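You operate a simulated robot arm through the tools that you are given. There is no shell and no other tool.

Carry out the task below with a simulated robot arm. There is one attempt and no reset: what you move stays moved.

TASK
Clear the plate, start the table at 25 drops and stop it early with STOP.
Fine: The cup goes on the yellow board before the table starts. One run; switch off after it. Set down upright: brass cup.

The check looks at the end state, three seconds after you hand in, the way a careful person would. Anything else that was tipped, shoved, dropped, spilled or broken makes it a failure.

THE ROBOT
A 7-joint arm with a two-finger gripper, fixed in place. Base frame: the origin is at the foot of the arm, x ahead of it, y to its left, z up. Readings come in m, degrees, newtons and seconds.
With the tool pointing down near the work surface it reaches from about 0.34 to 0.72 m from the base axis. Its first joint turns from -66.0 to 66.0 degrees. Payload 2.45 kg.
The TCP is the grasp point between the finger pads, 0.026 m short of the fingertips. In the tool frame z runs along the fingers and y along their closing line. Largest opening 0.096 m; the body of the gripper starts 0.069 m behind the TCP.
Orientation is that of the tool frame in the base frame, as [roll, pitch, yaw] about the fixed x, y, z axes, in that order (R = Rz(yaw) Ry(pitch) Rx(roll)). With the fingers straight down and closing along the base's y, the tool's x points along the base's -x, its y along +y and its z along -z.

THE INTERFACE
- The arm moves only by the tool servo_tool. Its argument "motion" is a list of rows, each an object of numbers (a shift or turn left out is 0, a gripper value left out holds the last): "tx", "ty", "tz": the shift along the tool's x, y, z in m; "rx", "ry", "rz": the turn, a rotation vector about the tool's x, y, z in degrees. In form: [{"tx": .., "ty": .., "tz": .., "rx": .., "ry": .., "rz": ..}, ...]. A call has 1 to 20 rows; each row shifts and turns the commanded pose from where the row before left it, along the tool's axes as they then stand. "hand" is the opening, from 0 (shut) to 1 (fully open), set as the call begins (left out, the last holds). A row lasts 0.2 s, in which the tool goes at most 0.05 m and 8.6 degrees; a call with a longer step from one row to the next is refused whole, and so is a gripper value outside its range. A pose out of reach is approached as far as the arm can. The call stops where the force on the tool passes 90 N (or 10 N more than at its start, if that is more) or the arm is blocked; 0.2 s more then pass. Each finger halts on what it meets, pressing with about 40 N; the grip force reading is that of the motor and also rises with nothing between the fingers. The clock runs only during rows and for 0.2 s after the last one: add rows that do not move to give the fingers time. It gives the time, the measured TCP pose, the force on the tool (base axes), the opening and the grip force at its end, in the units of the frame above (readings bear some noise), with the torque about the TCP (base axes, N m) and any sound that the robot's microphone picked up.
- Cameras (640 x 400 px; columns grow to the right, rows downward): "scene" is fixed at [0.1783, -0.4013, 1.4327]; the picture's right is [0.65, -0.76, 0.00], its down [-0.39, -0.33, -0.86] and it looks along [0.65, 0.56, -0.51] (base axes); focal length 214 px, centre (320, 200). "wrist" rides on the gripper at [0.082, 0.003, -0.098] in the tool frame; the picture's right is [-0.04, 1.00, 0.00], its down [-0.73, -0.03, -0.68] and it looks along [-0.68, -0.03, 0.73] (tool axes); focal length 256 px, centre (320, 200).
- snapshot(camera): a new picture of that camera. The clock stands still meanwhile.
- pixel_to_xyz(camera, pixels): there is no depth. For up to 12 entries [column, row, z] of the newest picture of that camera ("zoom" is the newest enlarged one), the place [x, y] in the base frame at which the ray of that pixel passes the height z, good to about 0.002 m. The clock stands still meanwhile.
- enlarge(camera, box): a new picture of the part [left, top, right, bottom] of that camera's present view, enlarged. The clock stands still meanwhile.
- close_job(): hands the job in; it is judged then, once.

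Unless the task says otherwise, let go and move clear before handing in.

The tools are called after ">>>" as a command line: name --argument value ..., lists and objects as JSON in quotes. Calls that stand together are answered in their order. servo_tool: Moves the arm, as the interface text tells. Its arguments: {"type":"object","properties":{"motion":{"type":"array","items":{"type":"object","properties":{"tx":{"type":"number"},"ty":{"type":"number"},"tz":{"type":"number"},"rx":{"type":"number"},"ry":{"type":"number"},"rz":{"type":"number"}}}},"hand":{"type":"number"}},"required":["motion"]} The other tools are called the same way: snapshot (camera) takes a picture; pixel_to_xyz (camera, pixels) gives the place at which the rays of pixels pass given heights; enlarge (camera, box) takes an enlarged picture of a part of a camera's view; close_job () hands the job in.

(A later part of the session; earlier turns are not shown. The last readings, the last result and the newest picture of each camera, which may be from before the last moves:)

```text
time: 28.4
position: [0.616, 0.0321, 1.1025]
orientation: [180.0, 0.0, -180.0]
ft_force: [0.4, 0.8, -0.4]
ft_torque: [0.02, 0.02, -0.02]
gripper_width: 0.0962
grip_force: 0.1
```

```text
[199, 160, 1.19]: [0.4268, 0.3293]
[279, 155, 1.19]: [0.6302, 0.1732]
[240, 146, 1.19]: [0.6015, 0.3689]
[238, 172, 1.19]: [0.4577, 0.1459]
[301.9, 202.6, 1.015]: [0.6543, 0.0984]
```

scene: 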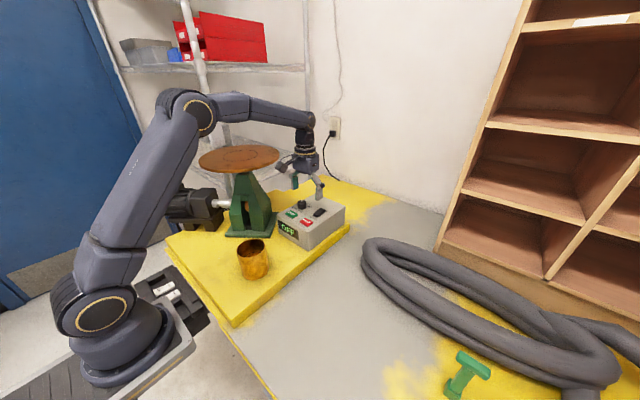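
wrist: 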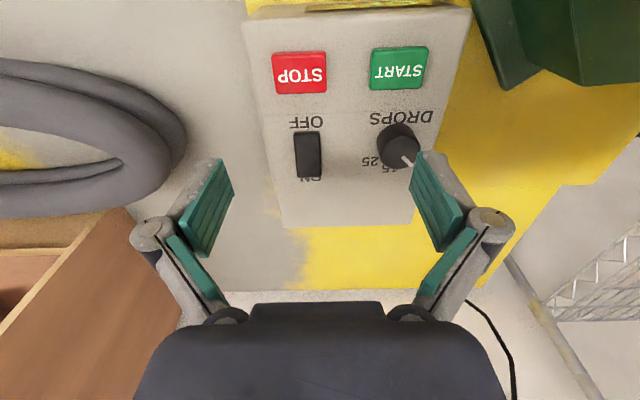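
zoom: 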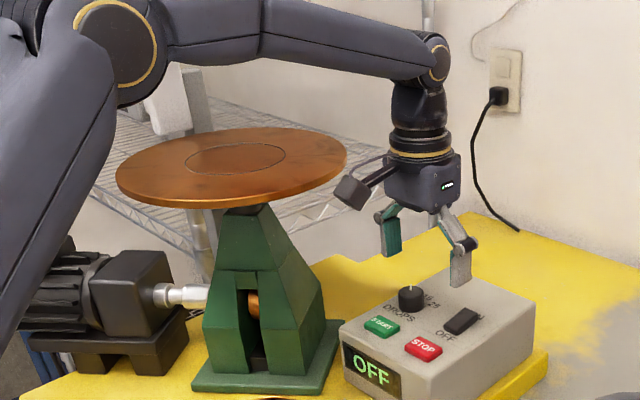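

The knob centre is (0.652, 0.096), and the rocker spans x≈0.638–0.677 at y≈0.018. I'll close the fingers and hover above the ON end at about (0.673, 0.018).

>>> servo_tool --motion '[{"tx": -0.015, "ty": -0.004}, {"tx": -0.02, "ty": -0.005}, {"tx": -0.015, "ty": -0.005, "tz": 0.01}, {"tx": -0.007, "tz": 0.01}, {"tz": 0.01}, {}, {}, {}]' --hand 0

>>> snapshot --camera "wrist"

>>> enlarge --camera "scene" --box '[260, 130, 360, 250]'

```text
time: 30.2
position: [0.674, 0.0175, 1.0709]
orientation: [180.0, 0.0, -179.9]
ft_force: [0.5, 0.7, 0.6]
ft_torque: [-0.01, -0.01, 0.01]
gripper_width: 0.0002
grip_force: 28.3
```

```text
taken
```

wrist: 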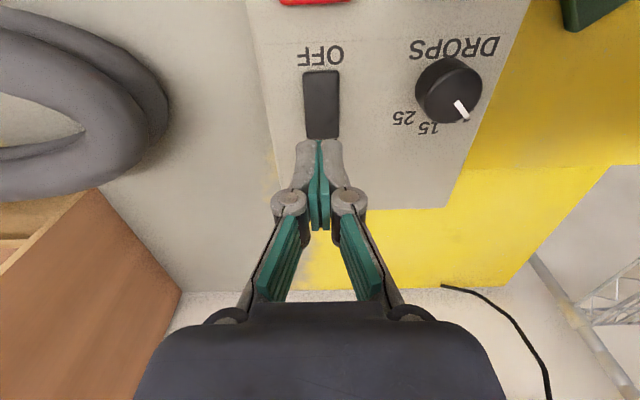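

```text
3.33 times, centred on (310, 190) of scene
```

zoom: 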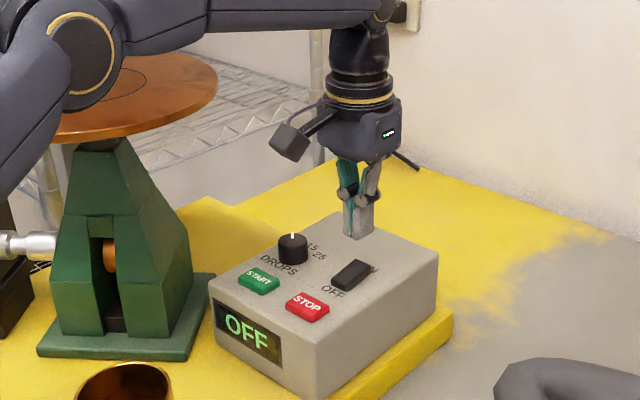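

The tips line up with the rocker's far end (wrist column 320 against the rocker at 305–338). I'll descend to just above it and then creep down.

>>> servo_tool --motion '[{"tz": 0.01}, {"tz": 0.01}, {"tz": 0.01}, {}]'

>>> servo_tool --motion '[{"tz": 0.004}, {"tz": 0.003}, {}]'

>>> enlarge --camera "scene" --box '[270, 170, 360, 250]'

>>> enlarge --camera "wrist" --box '[240, 20, 520, 195]'

```text
time: 31.2
position: [0.6711, 0.0193, 1.0414]
orientation: [-180.0, 0.0, -179.9]
ft_force: [0.5, 0.3, 0.1]
ft_torque: [0.02, 0.01, 0.04]
gripper_width: 0.0
grip_force: 28.4
```

```text
time: 32.0
position: [0.6715, 0.0196, 1.0355]
orientation: [179.9, 0.0, 180.0]
ft_force: [-0.4, -0.9, 0.0]
ft_torque: [0.0, -0.01, -0.06]
gripper_width: 0.0
grip_force: 28.7
```

```text
5.00 times, centred on (315, 210) of scene
```

zoom: 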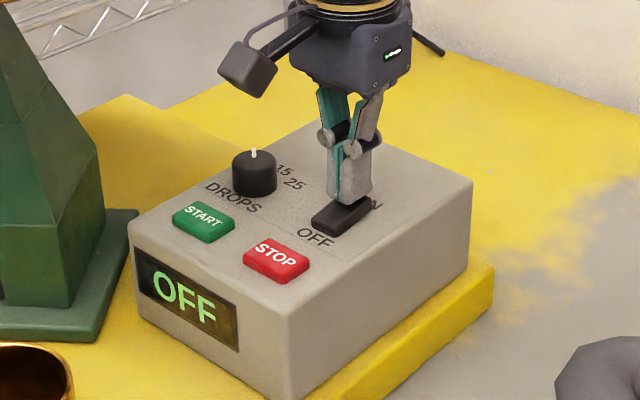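

```text
2.29 times, centred on (380, 108) of wrist
```

zoom: 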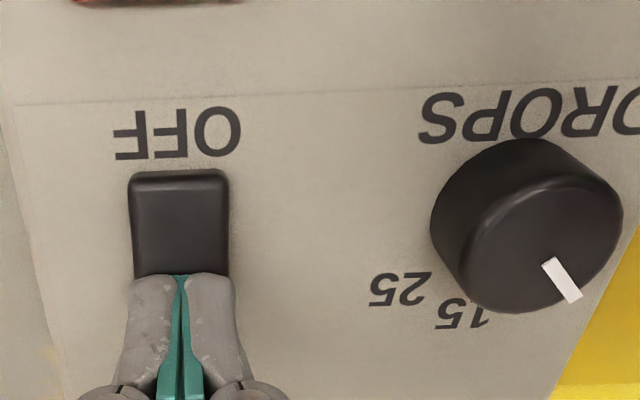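

The tips are just above the ON half. I'll nudge 4 mm further out and creep down 3 mm at a time.

>>> servo_tool --motion '[{"tx": -0.004, "tz": 0.001}, {"tz": 0.003}, {}]'

>>> servo_tool --motion '[{"tz": 0.003}, {}]'

>>> servo_tool --motion '[{"tz": 0.002}, {}]'

>>> enlarge --camera "scene" --box '[270, 170, 360, 250]'

```text
time: 32.8
position: [0.6751, 0.0185, 1.0322]
orientation: [-179.9, 0.0, 179.9]
ft_force: [1.4, 0.2, 2.4]
ft_torque: [0.0, -0.06, 0.0]
gripper_width: 0.0059
grip_force: 28.6
```

```text
time: 33.4
position: [0.674, 0.0178, 1.0291]
orientation: [-179.9, -0.1, -180.0]
ft_force: [-1.9, -2.4, 9.6]
ft_torque: [0.01, 0.13, 0.01]
gripper_width: 0.0059
grip_force: 28.0
```

```text
time: 34.0
position: [0.6752, 0.0195, 1.0289]
orientation: [-180.0, 0.4, 179.9]
ft_force: [-2.4, -4.6, 34.5]
ft_torque: [-0.13, 0.46, 0.08]
gripper_width: 0.0059
grip_force: 28.9
```

```text
5.00 times, centred on (315, 210) of scene
```

zoom: 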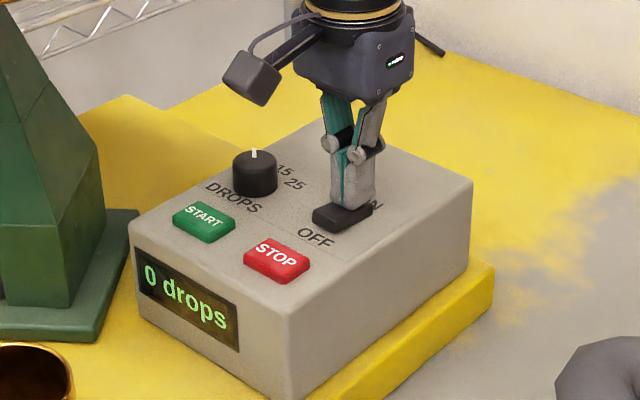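

The display now reads "0 drops", so power is on. I'll lift off and study the knob labels from above.

>>> servo_tool --motion '[{"tz": -0.008}, {"tz": -0.02}, {"tz": -0.03}, {"tz": -0.02, "ty": -0.01}, {"tx": 0.01, "ty": 0.02}, {"tx": 0.01, "ty": 0.03}, {}]'

>>> snapshot --camera "wrist"

>>> enlarge --camera "wrist" --box '[320, 40, 440, 160]'

>>> enlarge --camera "scene" --box '[270, 180, 350, 240]'

```text
time: 35.6
position: [0.6552, 0.0599, 1.1009]
orientation: [180.0, 0.1, 180.0]
ft_force: [1.2, -0.4, -0.2]
ft_torque: [0.0, -0.02, 0.0]
gripper_width: 0.0003
grip_force: 27.9
```

```text
taken
```

wrist: 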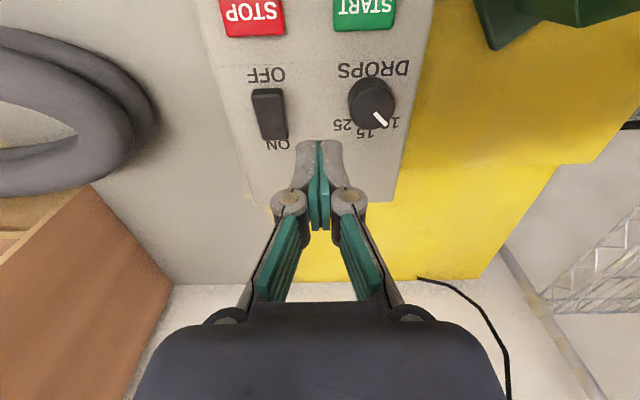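

```text
3.33 times, centred on (380, 100) of wrist
```

zoom: 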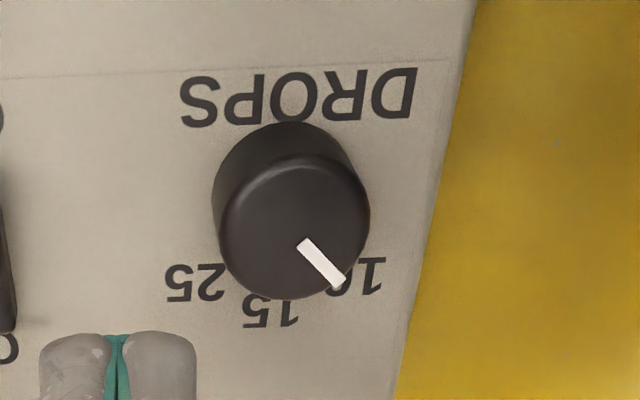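

```text
6.67 times, centred on (310, 210) of scene
```

zoom: 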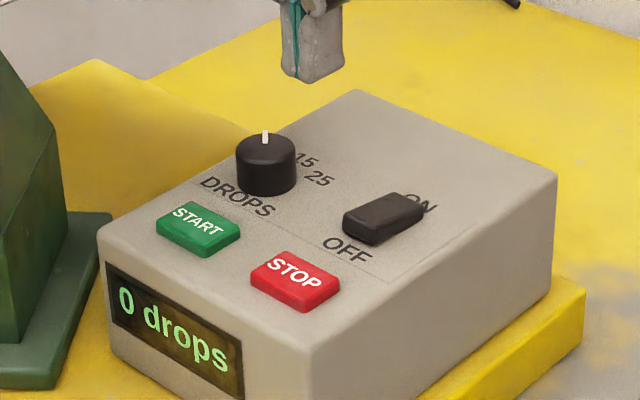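

Now all three labels show: 25 at zoom (195,282), 15 at (270,312), 10 at (358,275), with the pointer at 10. I'll convert these to base coordinates.

>>> enlarge --camera "wrist" --box '[320, 40, 440, 160]'

>>> pixel_to_xyz --camera "zoom" --pixels '[[195, 282, 0.988], [270, 312, 0.988], [358, 275, 0.988], [294, 232, 1.018], [302, 242, 1.018], [340, 285, 1.018], [380, 275, 0.988], [333, 275, 0.988]]'

```text
3.33 times, centred on (380, 100) of wrist
```

zoom: 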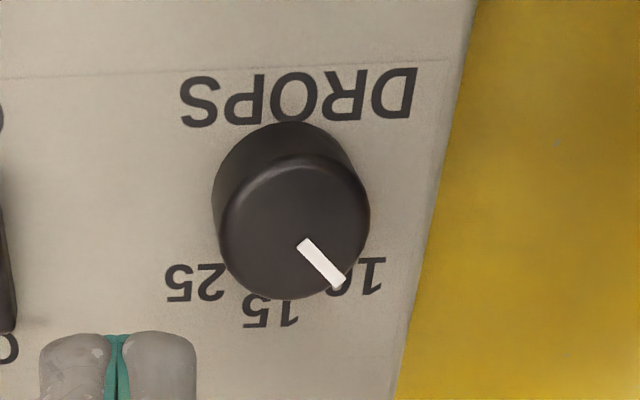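

```text
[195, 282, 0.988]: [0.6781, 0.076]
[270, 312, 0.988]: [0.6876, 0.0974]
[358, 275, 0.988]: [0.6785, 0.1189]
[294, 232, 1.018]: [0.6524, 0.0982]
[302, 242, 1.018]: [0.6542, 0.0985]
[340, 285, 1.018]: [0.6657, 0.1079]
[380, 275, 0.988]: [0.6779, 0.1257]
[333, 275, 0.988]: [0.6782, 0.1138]
```

The labels are symmetric about y=0.0975, so the knob axis is (0.6525, 0.0975), with 10 at +40° and 25 at −40°: an 80° turn is needed. I'll pre-rotate the hand with the camera swinging to −y, away from the plate, and half open the fingers up high.

>>> servo_tool --motion '[{"rz": -8}, {"rz": -8}, {"rz": -8}, {"rz": -8}, {"rz": -8}, {"rz": -8}, {"rz": -8}, {"rz": -8}, {"rz": -8}, {"rz": -8}, {"rz": -8}, {}]' --hand 0.52

>>> snapshot --camera "wrist"

>>> snapshot --camera "scene"

```text
time: 38.2
position: [0.6556, 0.0592, 1.1014]
orientation: [179.9, 0.0, -91.9]
ft_force: [-0.4, 0.0, -0.3]
ft_torque: [0.01, 0.02, 0.03]
gripper_width: 0.0501
grip_force: 0.1
```

```text
taken
```

wrist: 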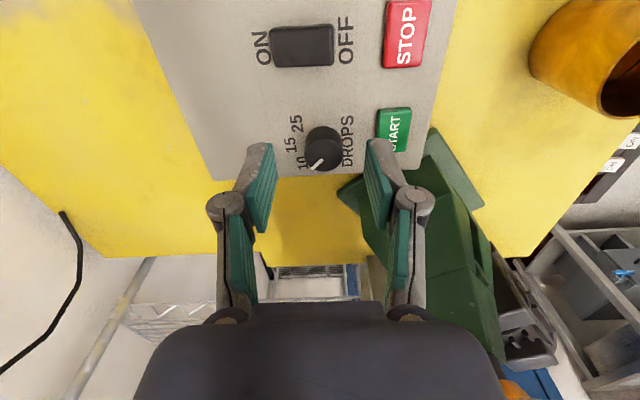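

```text
taken
```

scene: 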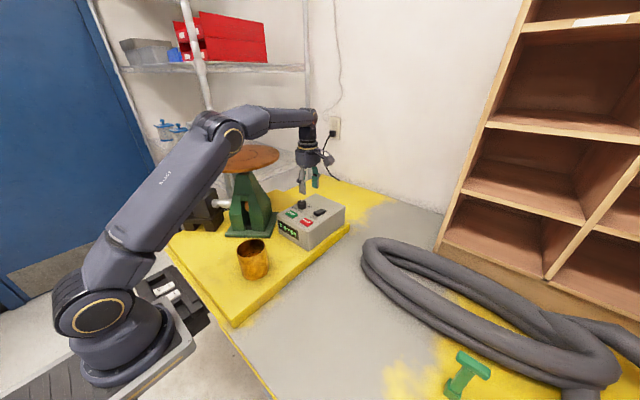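

The yaw is now −92° with nothing disturbed. I'll shift over the knob axis at this height and check the alignment.

>>> servo_tool --motion '[{"tx": -0.013, "ty": 0.001}, {"tx": -0.015, "ty": 0.001}, {"tx": -0.0095, "ty": 0.001, "tz": 0.01}, {"tz": 0.015}, {"tz": 0.012}, {}]'

>>> snapshot --camera "wrist"

>>> enlarge --camera "scene" --box '[230, 120, 350, 240]'

```text
time: 39.6
position: [0.6554, 0.0958, 1.0655]
orientation: [-179.9, 0.0, -92.0]
ft_force: [-0.5, -0.7, 0.2]
ft_torque: [0.02, -0.03, -0.01]
gripper_width: 0.0501
grip_force: 0.0
```

```text
taken
```

wrist: 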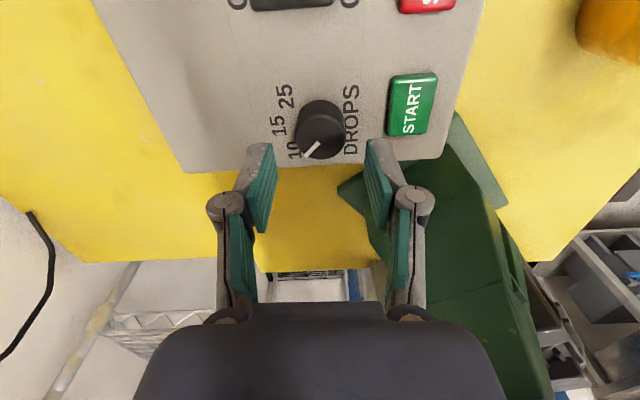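

```text
3.33 times, centred on (290, 180) of scene
```

zoom: 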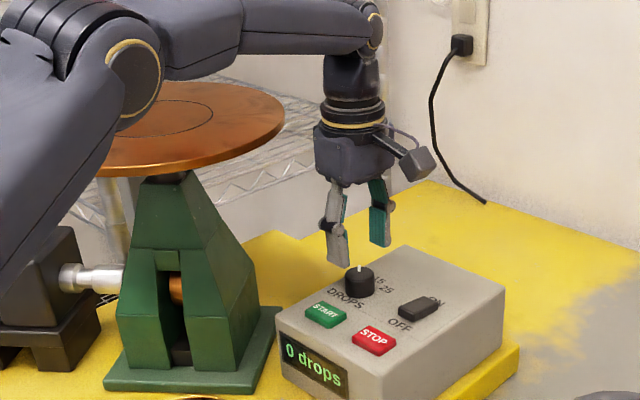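

The knob lies between the fingers. I'll enlarge the view to fix its centre from this angle.

>>> enlarge --camera "wrist" --box '[260, 70, 380, 170]'

```text
4.00 times, centred on (320, 120) of wrist
```

zoom: 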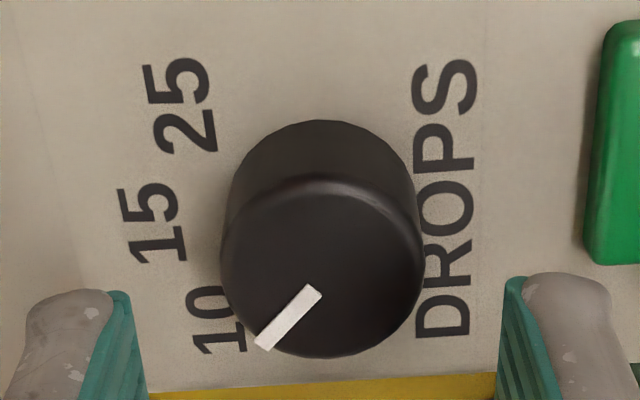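

>>> pixel_to_xyz --camera "zoom" --pixels '[[321, 267, 1.018], [220, 270, 1.018], [424, 265, 1.018], [180, 105, 0.988], [150, 222, 0.988], [216, 320, 0.988]]'

```text
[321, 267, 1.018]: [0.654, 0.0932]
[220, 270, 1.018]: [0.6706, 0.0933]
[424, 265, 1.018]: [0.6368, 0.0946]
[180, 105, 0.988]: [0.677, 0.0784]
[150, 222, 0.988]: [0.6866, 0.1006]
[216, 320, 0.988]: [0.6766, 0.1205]
```

The knob diameter is about 0.034, centred near (0.653, 0.097). I'll descend around it until the tips are just above the panel.

>>> servo_tool --motion '[{"tx": -0.0015, "ty": 0.002, "tz": 0.008}, {"tz": 0.012}, {"tz": 0.012}, {"tz": 0.007}, {}]'

>>> snapshot --camera "wrist"

>>> enlarge --camera "scene" --box '[270, 170, 350, 240]'

```text
time: 40.8
position: [0.6524, 0.0963, 1.0259]
orientation: [180.0, 0.0, -91.9]
ft_force: [-0.8, -0.2, 0.2]
ft_torque: [0.0, 0.0, 0.0]
gripper_width: 0.0498
grip_force: 0.0
```

```text
taken
```

wrist: 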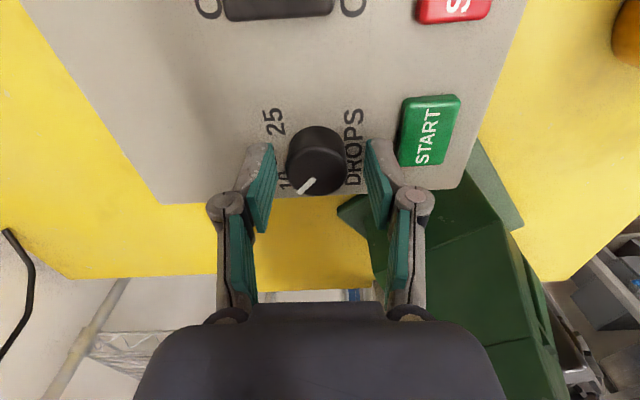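

```text
5.71 times, centred on (310, 205) of scene
```

zoom: 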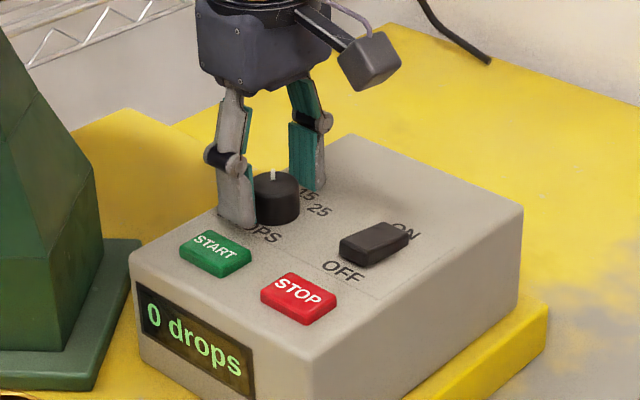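

The fingers straddle the knob cleanly at (0.652, 0.096). I'll close on it.

>>> servo_tool --motion '[{}, {}, {}, {}]' --hand 0.2

>>> snapshot --camera "wrist"

```text
time: 41.8
position: [0.6543, 0.0975, 1.0272]
orientation: [-179.8, 0.0, -92.1]
ft_force: [19.2, 1.2, -4.7]
ft_torque: [0.01, -0.48, 0.0]
gripper_width: 0.0329
grip_force: 45.4
```

```text
taken
```

wrist: 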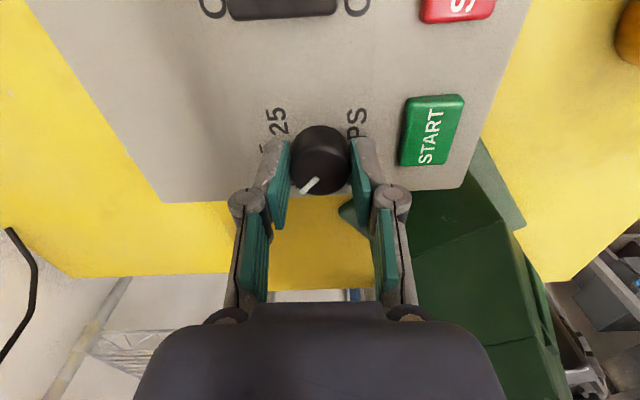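

Gripped at width 0.033 with modest side force. I'll turn clockwise by 32° first and see whether the pointer follows.

>>> servo_tool --motion '[{"rz": 4}, {"rz": 7}, {"rz": 7}, {"rz": 7}, {"rz": 7}, {}]'

>>> snapshot --camera "wrist"

>>> enlarge --camera "scene" --box '[270, 170, 350, 240]'

```text
time: 43.2
position: [0.6549, 0.0974, 1.0278]
orientation: [-179.7, 0.2, -124.2]
ft_force: [27.2, -5.9, -1.5]
ft_torque: [-0.55, -0.43, -0.07]
gripper_width: 0.0329
grip_force: 45.0
```

```text
taken
```

wrist: 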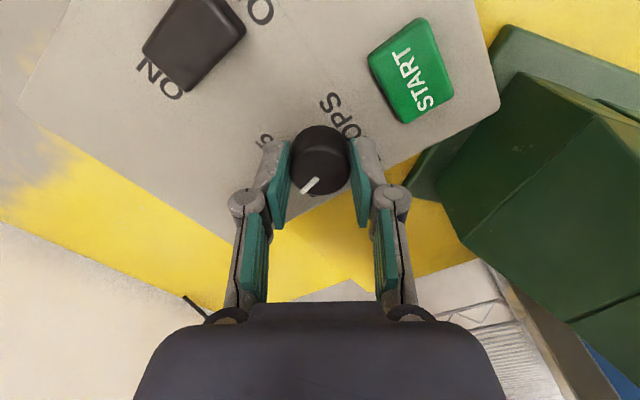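

```text
5.71 times, centred on (310, 205) of scene
```

zoom: 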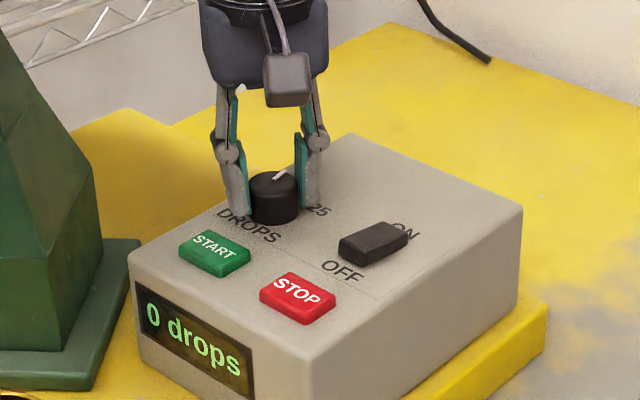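

The pointer follows the fingers exactly, and the display still reads 0 drops. I'll relieve the side force by nudging 2 mm in +x and continue the remaining 48°.

>>> servo_tool --motion '[{"tx": -0.0011, "ty": -0.0017, "rz": 4}, {"rz": 7}, {"rz": 7}, {"rz": 7}, {"rz": 7}, {"rz": 7}, {"rz": 7}, {"rz": 2}, {}]'

>>> snapshot --camera "wrist"

>>> enlarge --camera "scene" --box '[270, 170, 350, 240]'

```text
time: 45.2
position: [0.6547, 0.0979, 1.0282]
orientation: [179.8, 0.1, -172.0]
ft_force: [6.9, 0.2, 7.3]
ft_torque: [-0.06, 0.43, -0.05]
gripper_width: 0.0329
grip_force: 44.7
```

```text
taken
```

wrist: 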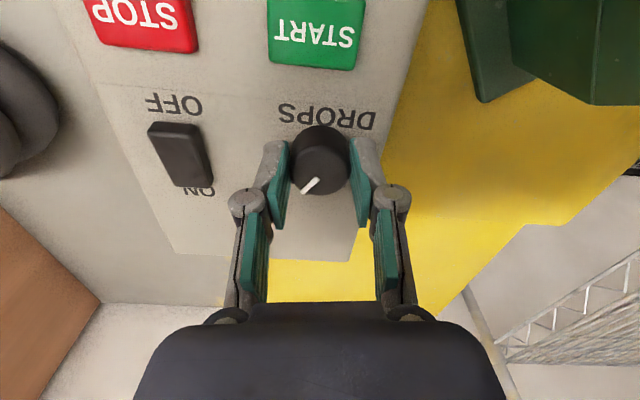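

```text
5.71 times, centred on (310, 205) of scene
```

zoom: 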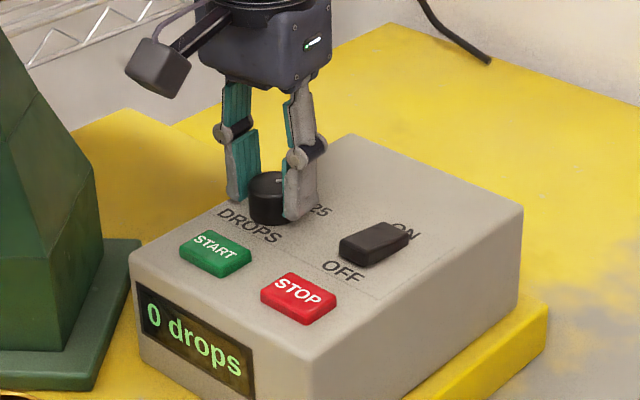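

The full 80° is turned (yaw −172°) and the pointer moved with the fingers. I'll open and lift off, then verify the pointer against "25".

>>> servo_tool --motion '[{}, {}, {}]' --hand 0.52

>>> servo_tool --motion '[{"tz": -0.01}, {"tz": -0.02}, {"tz": -0.025}, {"tz": -0.02, "ty": -0.01}, {"ty": -0.02}, {}]'

>>> snapshot --camera "wrist"

>>> enlarge --camera "scene" --box '[280, 190, 340, 235]'

```text
time: 46.0
position: [0.6524, 0.0979, 1.0272]
orientation: [180.0, 0.0, -171.9]
ft_force: [0.7, -0.6, 0.3]
ft_torque: [-0.01, 0.01, 0.0]
gripper_width: 0.0499
grip_force: 0.0
```

```text
time: 47.4
position: [0.6579, 0.0669, 1.1033]
orientation: [180.0, 0.0, -172.0]
ft_force: [0.1, 0.0, 0.1]
ft_torque: [0.0, 0.0, -0.03]
gripper_width: 0.0498
grip_force: 0.1
```

```text
taken
```

wrist: 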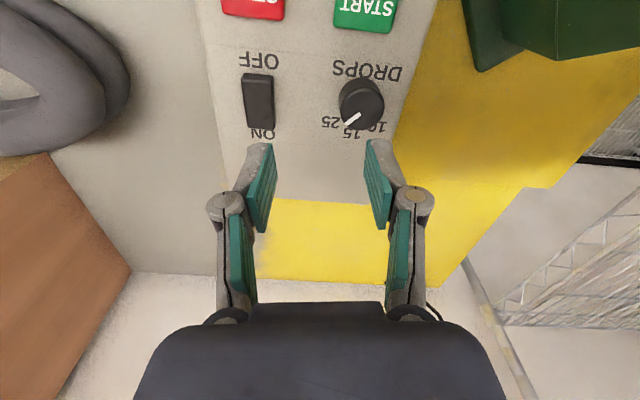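

```text
8.89 times, centred on (310, 212) of scene
```

zoom: 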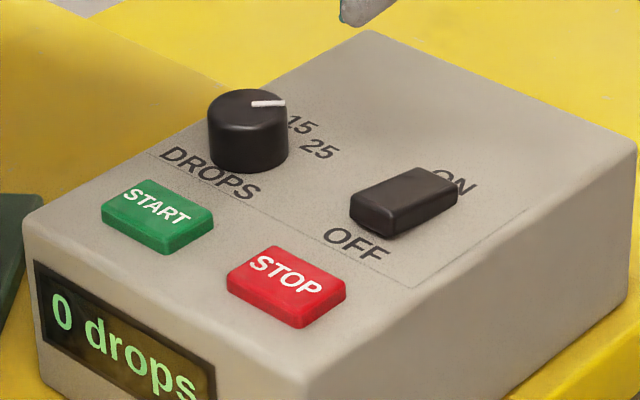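

>>> enlarge --camera "wrist" --box '[305, 45, 415, 155]'

```text
3.64 times, centred on (360, 100) of wrist
```

zoom: 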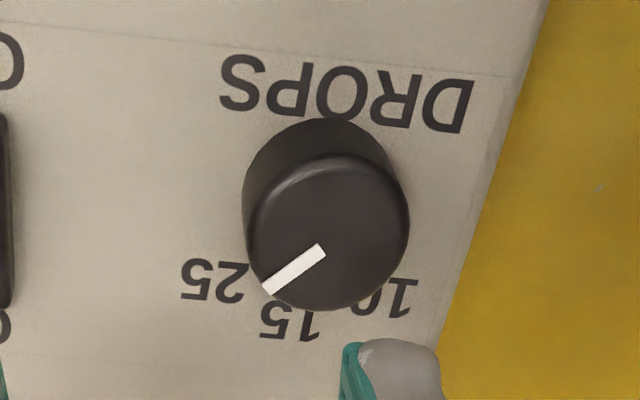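

>>> pixel_to_xyz --camera "zoom" --pixels '[[322, 248, 1.018], [266, 289, 1.018], [213, 281, 0.988], [290, 320, 0.988], [383, 297, 0.988], [328, 233, 1.018]]'

```text
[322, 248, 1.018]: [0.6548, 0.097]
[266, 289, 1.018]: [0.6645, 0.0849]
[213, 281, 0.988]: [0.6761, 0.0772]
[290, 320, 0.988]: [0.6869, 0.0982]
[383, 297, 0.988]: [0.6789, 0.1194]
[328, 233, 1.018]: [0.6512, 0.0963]
```

From this view the pointer is at about −48° against −41° for the "25" label. I'll cross-check with the scene camera.

>>> enlarge --camera "scene" --box '[292, 192, 322, 214]'

```text
16.00 times, centred on (307, 203) of scene
```

zoom: 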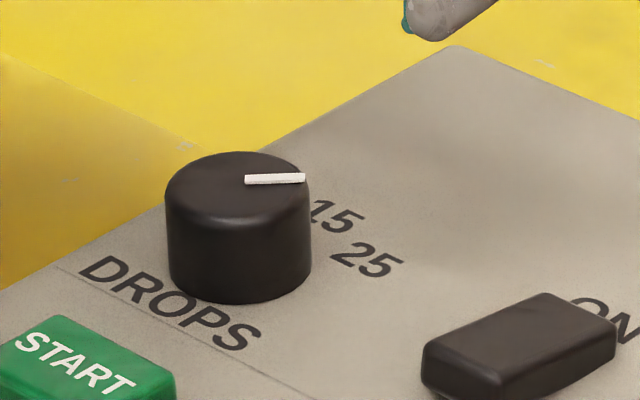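

>>> pixel_to_xyz --camera "zoom" --pixels '[[246, 180, 1.018], [304, 178, 1.018], [165, 195, 1.018], [309, 195, 1.018], [367, 262, 0.988], [336, 216, 0.988]]'

```text
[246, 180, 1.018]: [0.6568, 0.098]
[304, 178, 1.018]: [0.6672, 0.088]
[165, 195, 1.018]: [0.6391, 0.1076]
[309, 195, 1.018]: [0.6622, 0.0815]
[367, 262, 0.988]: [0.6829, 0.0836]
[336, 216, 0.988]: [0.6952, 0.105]
```

The scene camera gives −44°, so the pointer is on 25. Next I'll close the fingers, swing back to yaw −92° (palm's thin side toward the plate) and lean the hand 10° away from the plate for pressing.

>>> servo_tool --motion '[{"rz": -8}, {"rz": -8}, {"rz": -8}, {"rz": -8}, {"rz": -8}, {"rz": -8}, {"rz": -8}, {"rz": -8}, {"rz": -8}, {"rz": -8}, {"ry": -5}, {"ry": -5}, {}]' --hand 0

>>> snapshot --camera "wrist"

>>> snapshot --camera "scene"

```text
time: 50.2
position: [0.6575, 0.0673, 1.1035]
orientation: [-180.0, 10.0, -91.9]
ft_force: [0.2, -0.8, 0.0]
ft_torque: [0.0, 0.01, -0.04]
gripper_width: 0.0
grip_force: 28.2
```

```text
taken
```

wrist: 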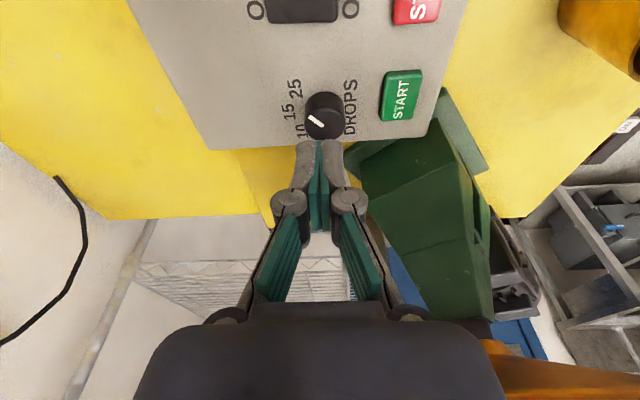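

```text
taken
```

scene: 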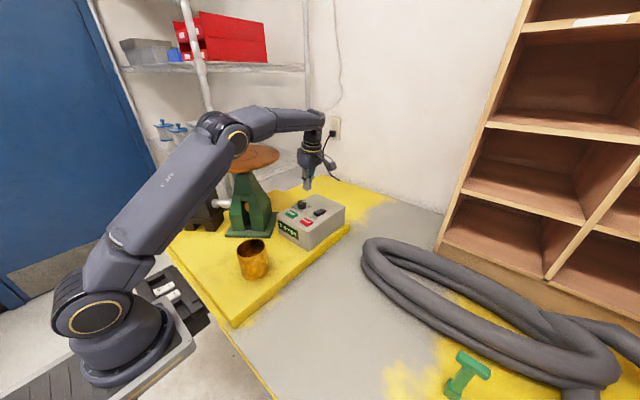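

The pointer agrees with "25" from this side too. I'll move over START (TCP about 0.592, 0.090) with the tip around z≈1.025.

>>> servo_tool --motion '[{"ty": 0.015}, {"ty": 0.02}, {"ty": 0.02}, {"ty": 0.0113, "tz": 0.01}, {"tx": -0.003, "tz": 0.015}, {"tx": -0.004, "tz": 0.016}, {"tx": -0.0038, "tz": 0.015}, {}]'

>>> snapshot --camera "wrist"

>>> enlarge --camera "scene" --box '[210, 120, 350, 250]'

```text
time: 52.0
position: [0.5924, 0.091, 1.0483]
orientation: [179.9, 10.0, -91.9]
ft_force: [-0.3, 0.7, 0.0]
ft_torque: [0.0, -0.03, 0.01]
gripper_width: 0.0
grip_force: 28.2
```

```text
taken
```

wrist: 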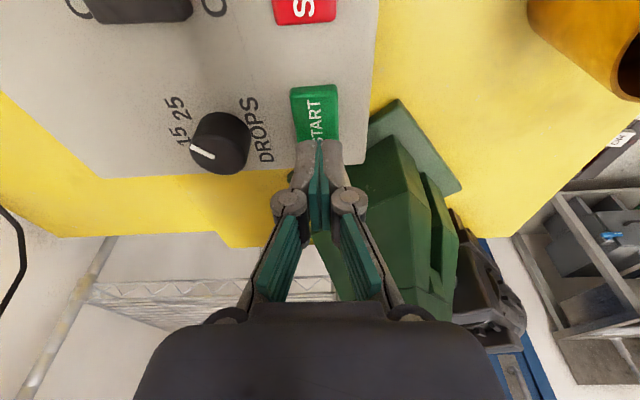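

```text
3.08 times, centred on (280, 185) of scene
```

zoom: 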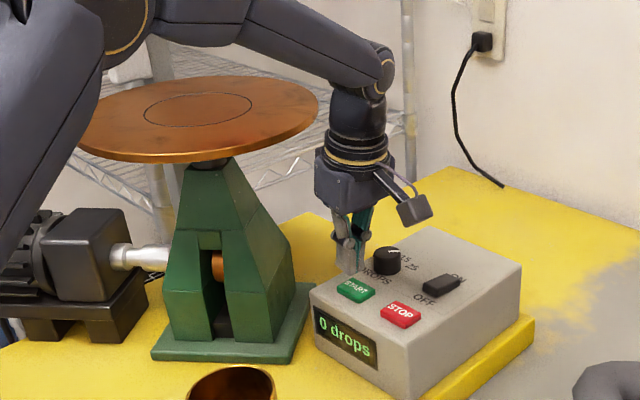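

The tip is over START with clearance to the plate. I'll shift 6 mm in −y toward the button's middle and lower to just above it.

>>> servo_tool --motion '[{"tx": 0.006, "tz": 0.003}, {"tx": 0.0015, "tz": 0.007}, {"tx": 0.0008, "tz": 0.005}, {}]'

>>> enlarge --camera "scene" --box '[260, 170, 350, 250]'

>>> snapshot --camera "wrist"

```text
time: 53.0
position: [0.5911, 0.086, 1.0333]
orientation: [-180.0, 9.9, -91.9]
ft_force: [-0.1, 1.0, 0.4]
ft_torque: [0.01, -0.02, 0.02]
gripper_width: 0.0001
grip_force: 28.0
```

```text
5.00 times, centred on (305, 210) of scene
```

zoom: 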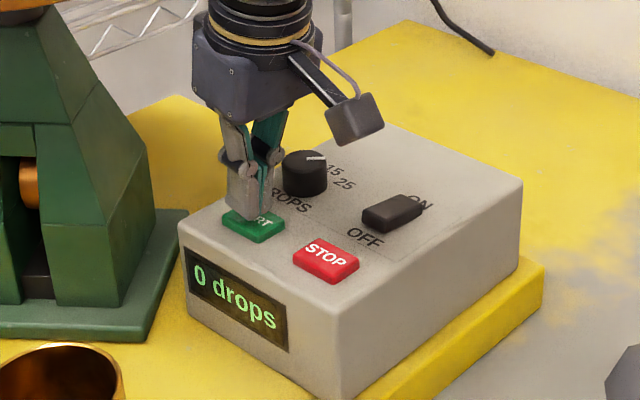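

```text
taken
```

wrist: 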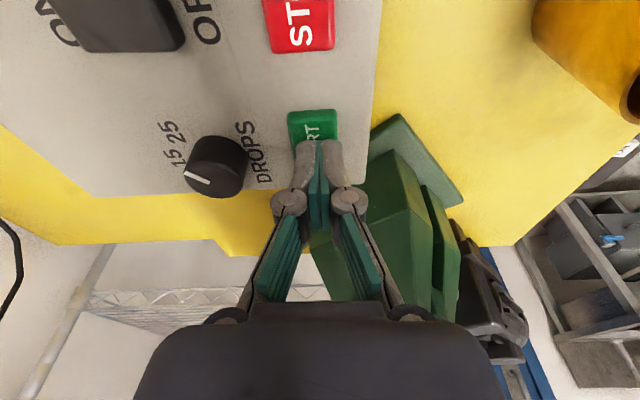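

The tip is just above START. I'll press in small steps, checking the force and the display.

>>> servo_tool --motion '[{"tz": 0.003}, {"tz": 0.003}, {}]'

>>> enlarge --camera "scene" --box '[260, 170, 350, 250]'

```text
time: 53.8
position: [0.5906, 0.0872, 1.028]
orientation: [-180.0, 10.0, -92.1]
ft_force: [-0.7, 0.8, 0.2]
ft_torque: [-0.03, 0.01, 0.0]
gripper_width: 0.0
grip_force: 28.8
```

```text
5.00 times, centred on (305, 210) of scene
```

zoom: 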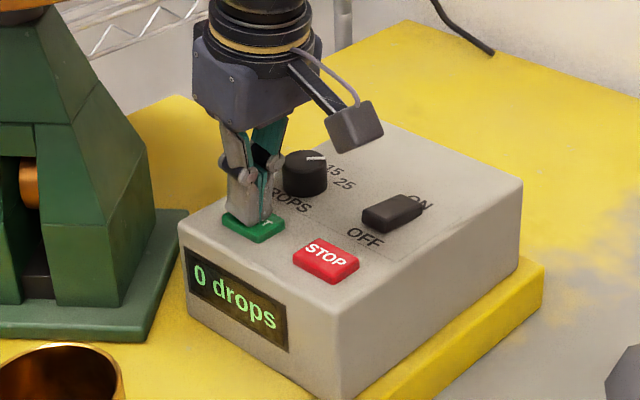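

No contact force yet and still "0 drops". I'll go 3 mm further.

>>> servo_tool --motion '[{"tz": 0.003}, {}]'

>>> enlarge --camera "scene" --box '[260, 170, 350, 250]'

```text
time: 54.4
position: [0.5917, 0.0867, 1.0249]
orientation: [180.0, 9.9, -92.0]
ft_force: [0.1, -0.4, 0.7]
ft_torque: [-0.02, 0.01, 0.02]
gripper_width: 0.0061
grip_force: 28.9
```

```text
5.00 times, centred on (305, 210) of scene
```

zoom: 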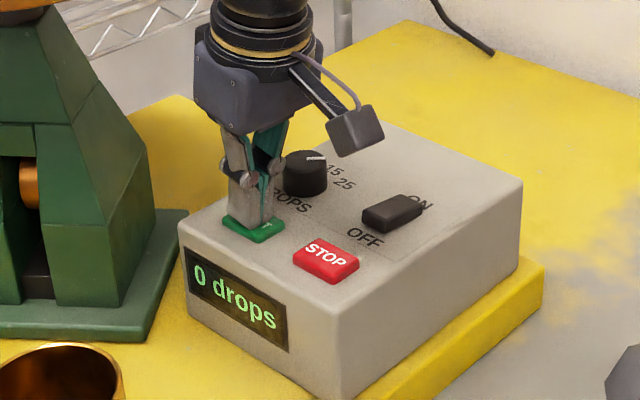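

The finger width blinked to 0.006, which means first touch. I'll press 2 mm more.

>>> servo_tool --motion '[{"tz": 0.002}, {}]'

>>> enlarge --camera "scene" --box '[260, 170, 350, 250]'

```text
time: 55.0
position: [0.5919, 0.0875, 1.0227]
orientation: [-180.0, 10.0, -92.0]
ft_force: [-0.1, -0.9, 3.6]
ft_torque: [-0.05, 0.02, -0.02]
gripper_width: 0.006
grip_force: 28.5
heard: click
```

```text
5.00 times, centred on (305, 210) of scene
```

zoom: 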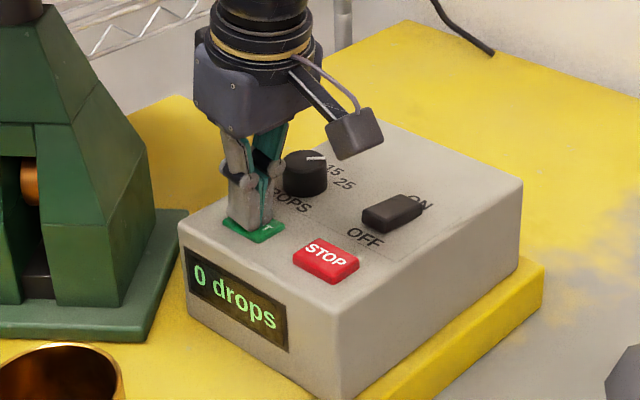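

A click was heard: START is pressed. I'll lift off and go straight to hover just over STOP.

>>> servo_tool --motion '[{"tx": -0.0026, "tz": -0.0148}, {"tx": 0.022, "ty": -0.0005, "tz": -0.004}, {"tx": 0.025, "ty": -0.0005, "tz": -0.0044}, {"tx": 0.02, "ty": -0.0005, "tz": -0.0034}, {"tx": 0.001, "tz": 0.006}, {}]'

>>> enlarge --camera "scene" --box '[240, 150, 350, 250]'

>>> snapshot --camera "wrist"

```text
time: 56.4
position: [0.5905, 0.0202, 1.0304]
orientation: [-180.0, 10.0, -92.0]
ft_force: [0.3, -0.4, -0.4]
ft_torque: [0.01, 0.05, 0.0]
gripper_width: 0.0001
grip_force: 28.7
```

```text
4.00 times, centred on (295, 200) of scene
```

zoom: 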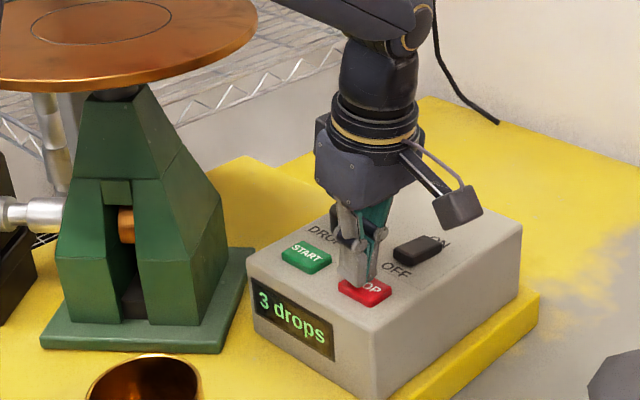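

```text
taken
```

wrist: 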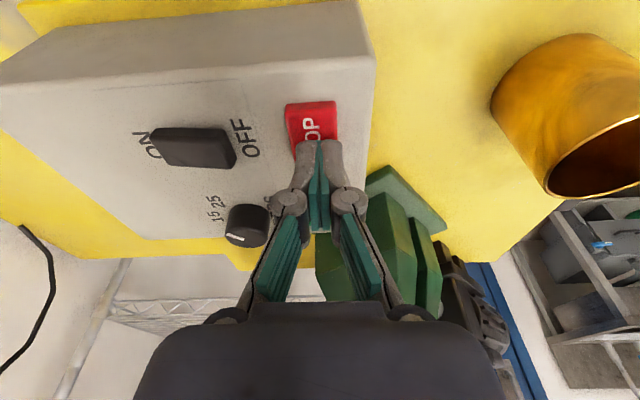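

The table is running ("3 drops") and the tip is over STOP. I'll press it.

>>> servo_tool --motion '[{"tz": 0.004}, {"tz": 0.004}, {}]'

>>> enlarge --camera "scene" --box '[240, 150, 350, 250]'

```text
time: 57.2
position: [0.5909, 0.022, 1.0242]
orientation: [-180.0, 10.0, -91.9]
ft_force: [0.0, -0.1, 0.6]
ft_torque: [0.0, -0.02, -0.04]
gripper_width: 0.0061
grip_force: 28.9
heard: click
```

```text
4.00 times, centred on (295, 200) of scene
```

zoom: 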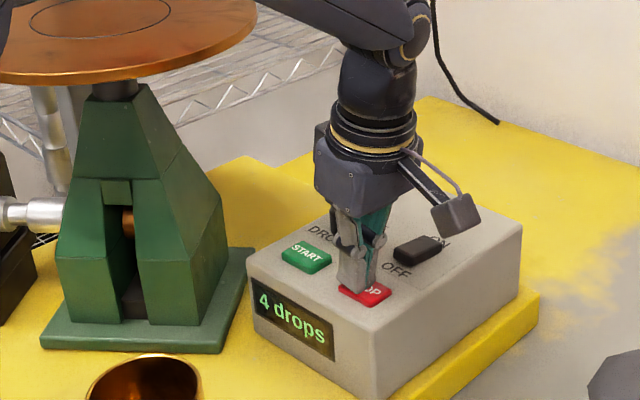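

A click was heard at 4 drops, though it might have been the table. I'll press 1.5 mm further and see whether the count has stopped.

>>> servo_tool --motion '[{"tz": 0.0015}, {}]'

>>> enlarge --camera "scene" --box '[240, 150, 350, 250]'

```text
time: 57.8
position: [0.5912, 0.0208, 1.0229]
orientation: [-179.9, 10.0, -92.1]
ft_force: [-2.0, -0.4, 1.5]
ft_torque: [-0.01, -0.01, -0.01]
gripper_width: 0.0059
grip_force: 28.9
```

```text
4.00 times, centred on (295, 200) of scene
```

zoom: 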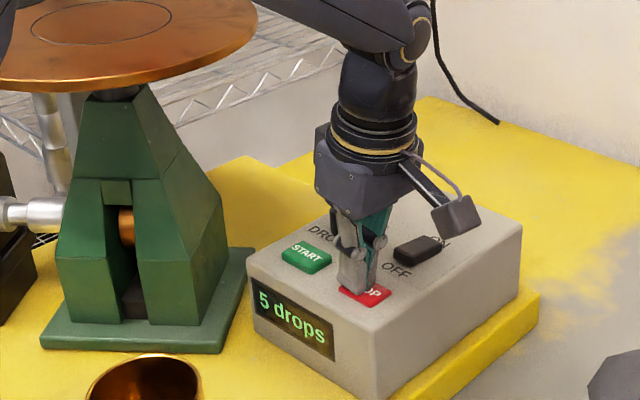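

The count rose to 5, so STOP may not have registered. I'll press firmly another 3 mm.

>>> servo_tool --motion '[{"tz": 0.003}, {}]'

>>> enlarge --camera "scene" --box '[240, 150, 350, 250]'

```text
time: 58.4
position: [0.5909, 0.0216, 1.0203]
orientation: [-179.8, 10.0, -91.9]
ft_force: [-0.7, -1.6, 15.4]
ft_torque: [-0.16, 0.01, -0.03]
gripper_width: 0.006
grip_force: 28.3
```

```text
4.00 times, centred on (295, 200) of scene
```

zoom: 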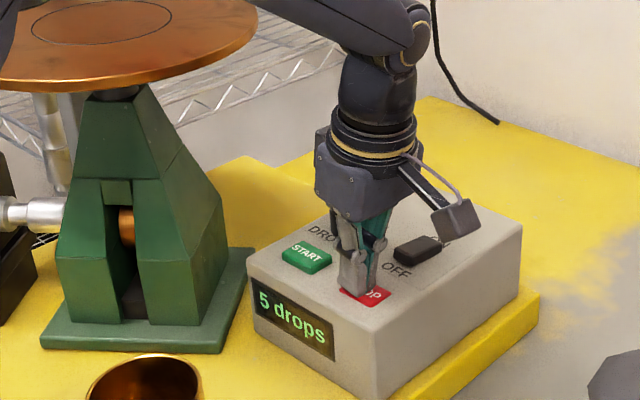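

The display still reads 5 drops after 0.6 s with a firm press (15 N). I'll lift off STOP and confirm the count stays at 5.

>>> servo_tool --motion '[{"tx": -0.0026, "tz": -0.0148}, {"tx": -0.0035, "tz": -0.02}, {"tx": -0.0035, "tz": -0.02}, {}, {}]'

>>> enlarge --camera "scene" --box '[240, 150, 350, 250]'

>>> snapshot --camera "wrist"

```text
time: 59.6
position: [0.5904, 0.0242, 1.075]
orientation: [179.9, 10.0, -92.0]
ft_force: [-0.1, -0.8, 0.7]
ft_torque: [0.02, 0.01, 0.01]
gripper_width: 0.0
grip_force: 28.5
```

```text
4.00 times, centred on (295, 200) of scene
```

zoom: 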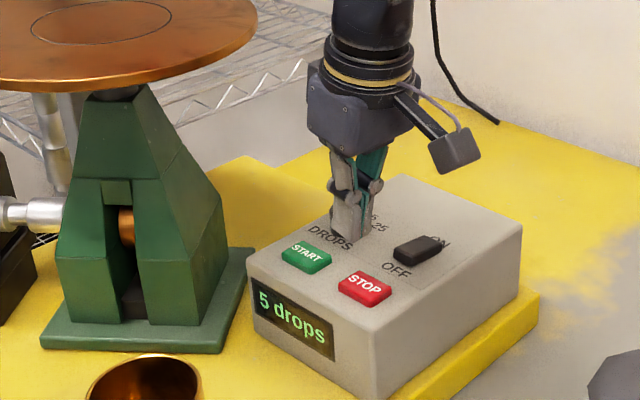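

```text
taken
```

wrist: 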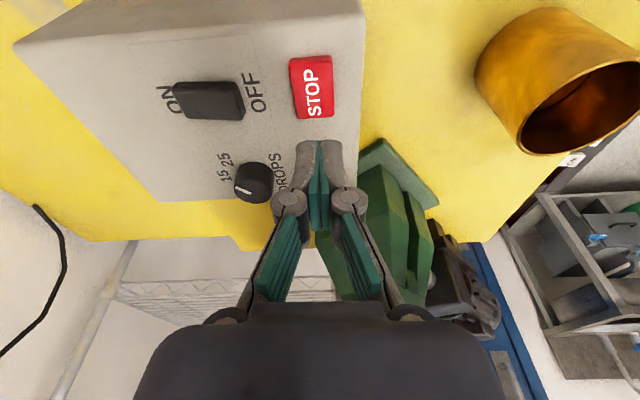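

The count stays at 5 drops, so STOP took effect and the table is stopped early. Next I'll move over the rocker's OFF end at about (0.643, 0.021).

>>> servo_tool --motion '[{"ty": -0.015}, {"ty": -0.02, "tx": 0.0012}, {"ty": -0.0176}, {"tx": 0.002, "tz": 0.012}, {"tx": 0.002, "tz": 0.012}, {}]'

>>> enlarge --camera "scene" --box '[260, 170, 350, 250]'

>>> snapshot --camera "wrist"

```text
time: 61.0
position: [0.6429, 0.0208, 1.0505]
orientation: [-180.0, 10.0, -92.1]
ft_force: [-0.2, -0.4, -0.3]
ft_torque: [0.02, -0.01, 0.03]
gripper_width: 0.0001
grip_force: 28.2
```

```text
5.00 times, centred on (305, 210) of scene
```

zoom: 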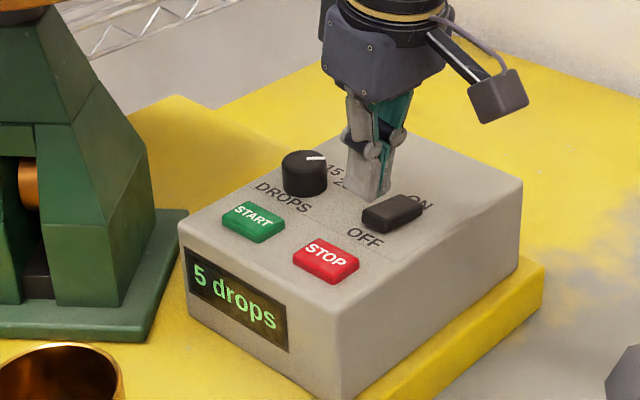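

```text
taken
```

wrist: 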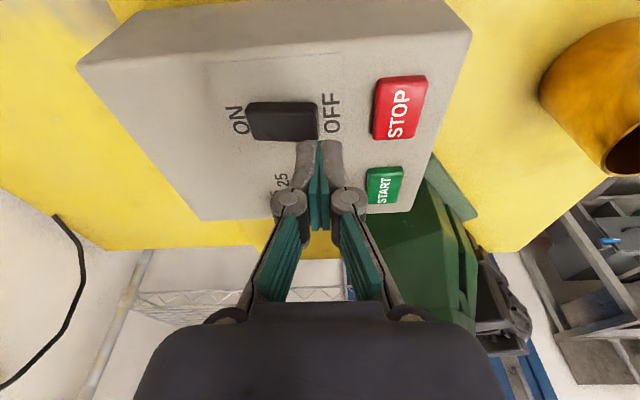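

The tip lines up with the rocker's OFF end (wrist column 320). I'll descend vertically, then press.

>>> servo_tool --motion '[{"tx": 0.004, "tz": 0.008}, {"tx": 0.0012, "tz": 0.006}, {}]'

>>> servo_tool --motion '[{"tx": 0.0005, "tz": 0.003}, {}]'

>>> enlarge --camera "scene" --box '[260, 170, 350, 250]'

```text
time: 61.8
position: [0.6436, 0.0169, 1.0353]
orientation: [180.0, 10.0, -91.9]
ft_force: [-0.9, -0.2, 0.0]
ft_torque: [-0.01, -0.02, 0.03]
gripper_width: 0.0
grip_force: 28.3
```

```text
time: 62.4
position: [0.6453, 0.0154, 1.0336]
orientation: [-179.9, 10.1, -92.1]
ft_force: [-0.3, 0.0, 1.9]
ft_torque: [0.0, 0.02, 0.01]
gripper_width: 0.0001
grip_force: 28.4
```

```text
5.00 times, centred on (305, 210) of scene
```

zoom: 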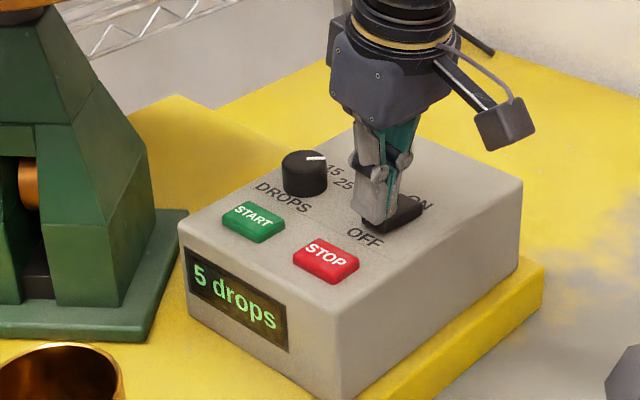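

The tip is touching, but TCP y is 0.015, a bit near the rocker's −y edge. I'll lift 2 mm, move 5 mm in +y, and press down in steps.

>>> servo_tool --motion '[{"tz": -0.003}, {"tx": -0.006, "ty": 0.002, "tz": 0.001}, {"tx": 0.0004, "tz": 0.003}, {"tx": 0.0004, "tz": 0.002}, {}]'

>>> servo_tool --motion '[{"tx": 0.0003, "tz": 0.002}, {}]'

>>> enlarge --camera "scene" --box '[260, 170, 350, 250]'

```text
time: 63.6
position: [0.6409, 0.0201, 1.0315]
orientation: [179.8, 9.9, -92.0]
ft_force: [-17.8, -1.3, 10.6]
ft_torque: [-0.24, 0.4, -0.14]
gripper_width: 0.0001
grip_force: 29.0
```

```text
time: 64.2
position: [0.6425, 0.0217, 1.0281]
orientation: [-179.8, 10.0, -92.1]
ft_force: [1.3, -0.3, 3.7]
ft_torque: [-0.03, -0.03, 0.03]
gripper_width: 0.0001
grip_force: 28.5
```

```text
5.00 times, centred on (305, 210) of scene
```

zoom: 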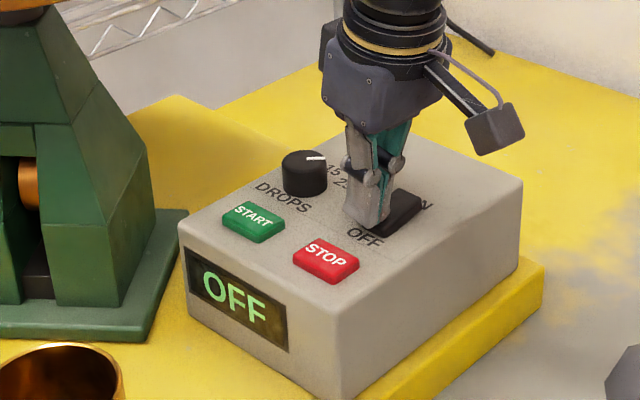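

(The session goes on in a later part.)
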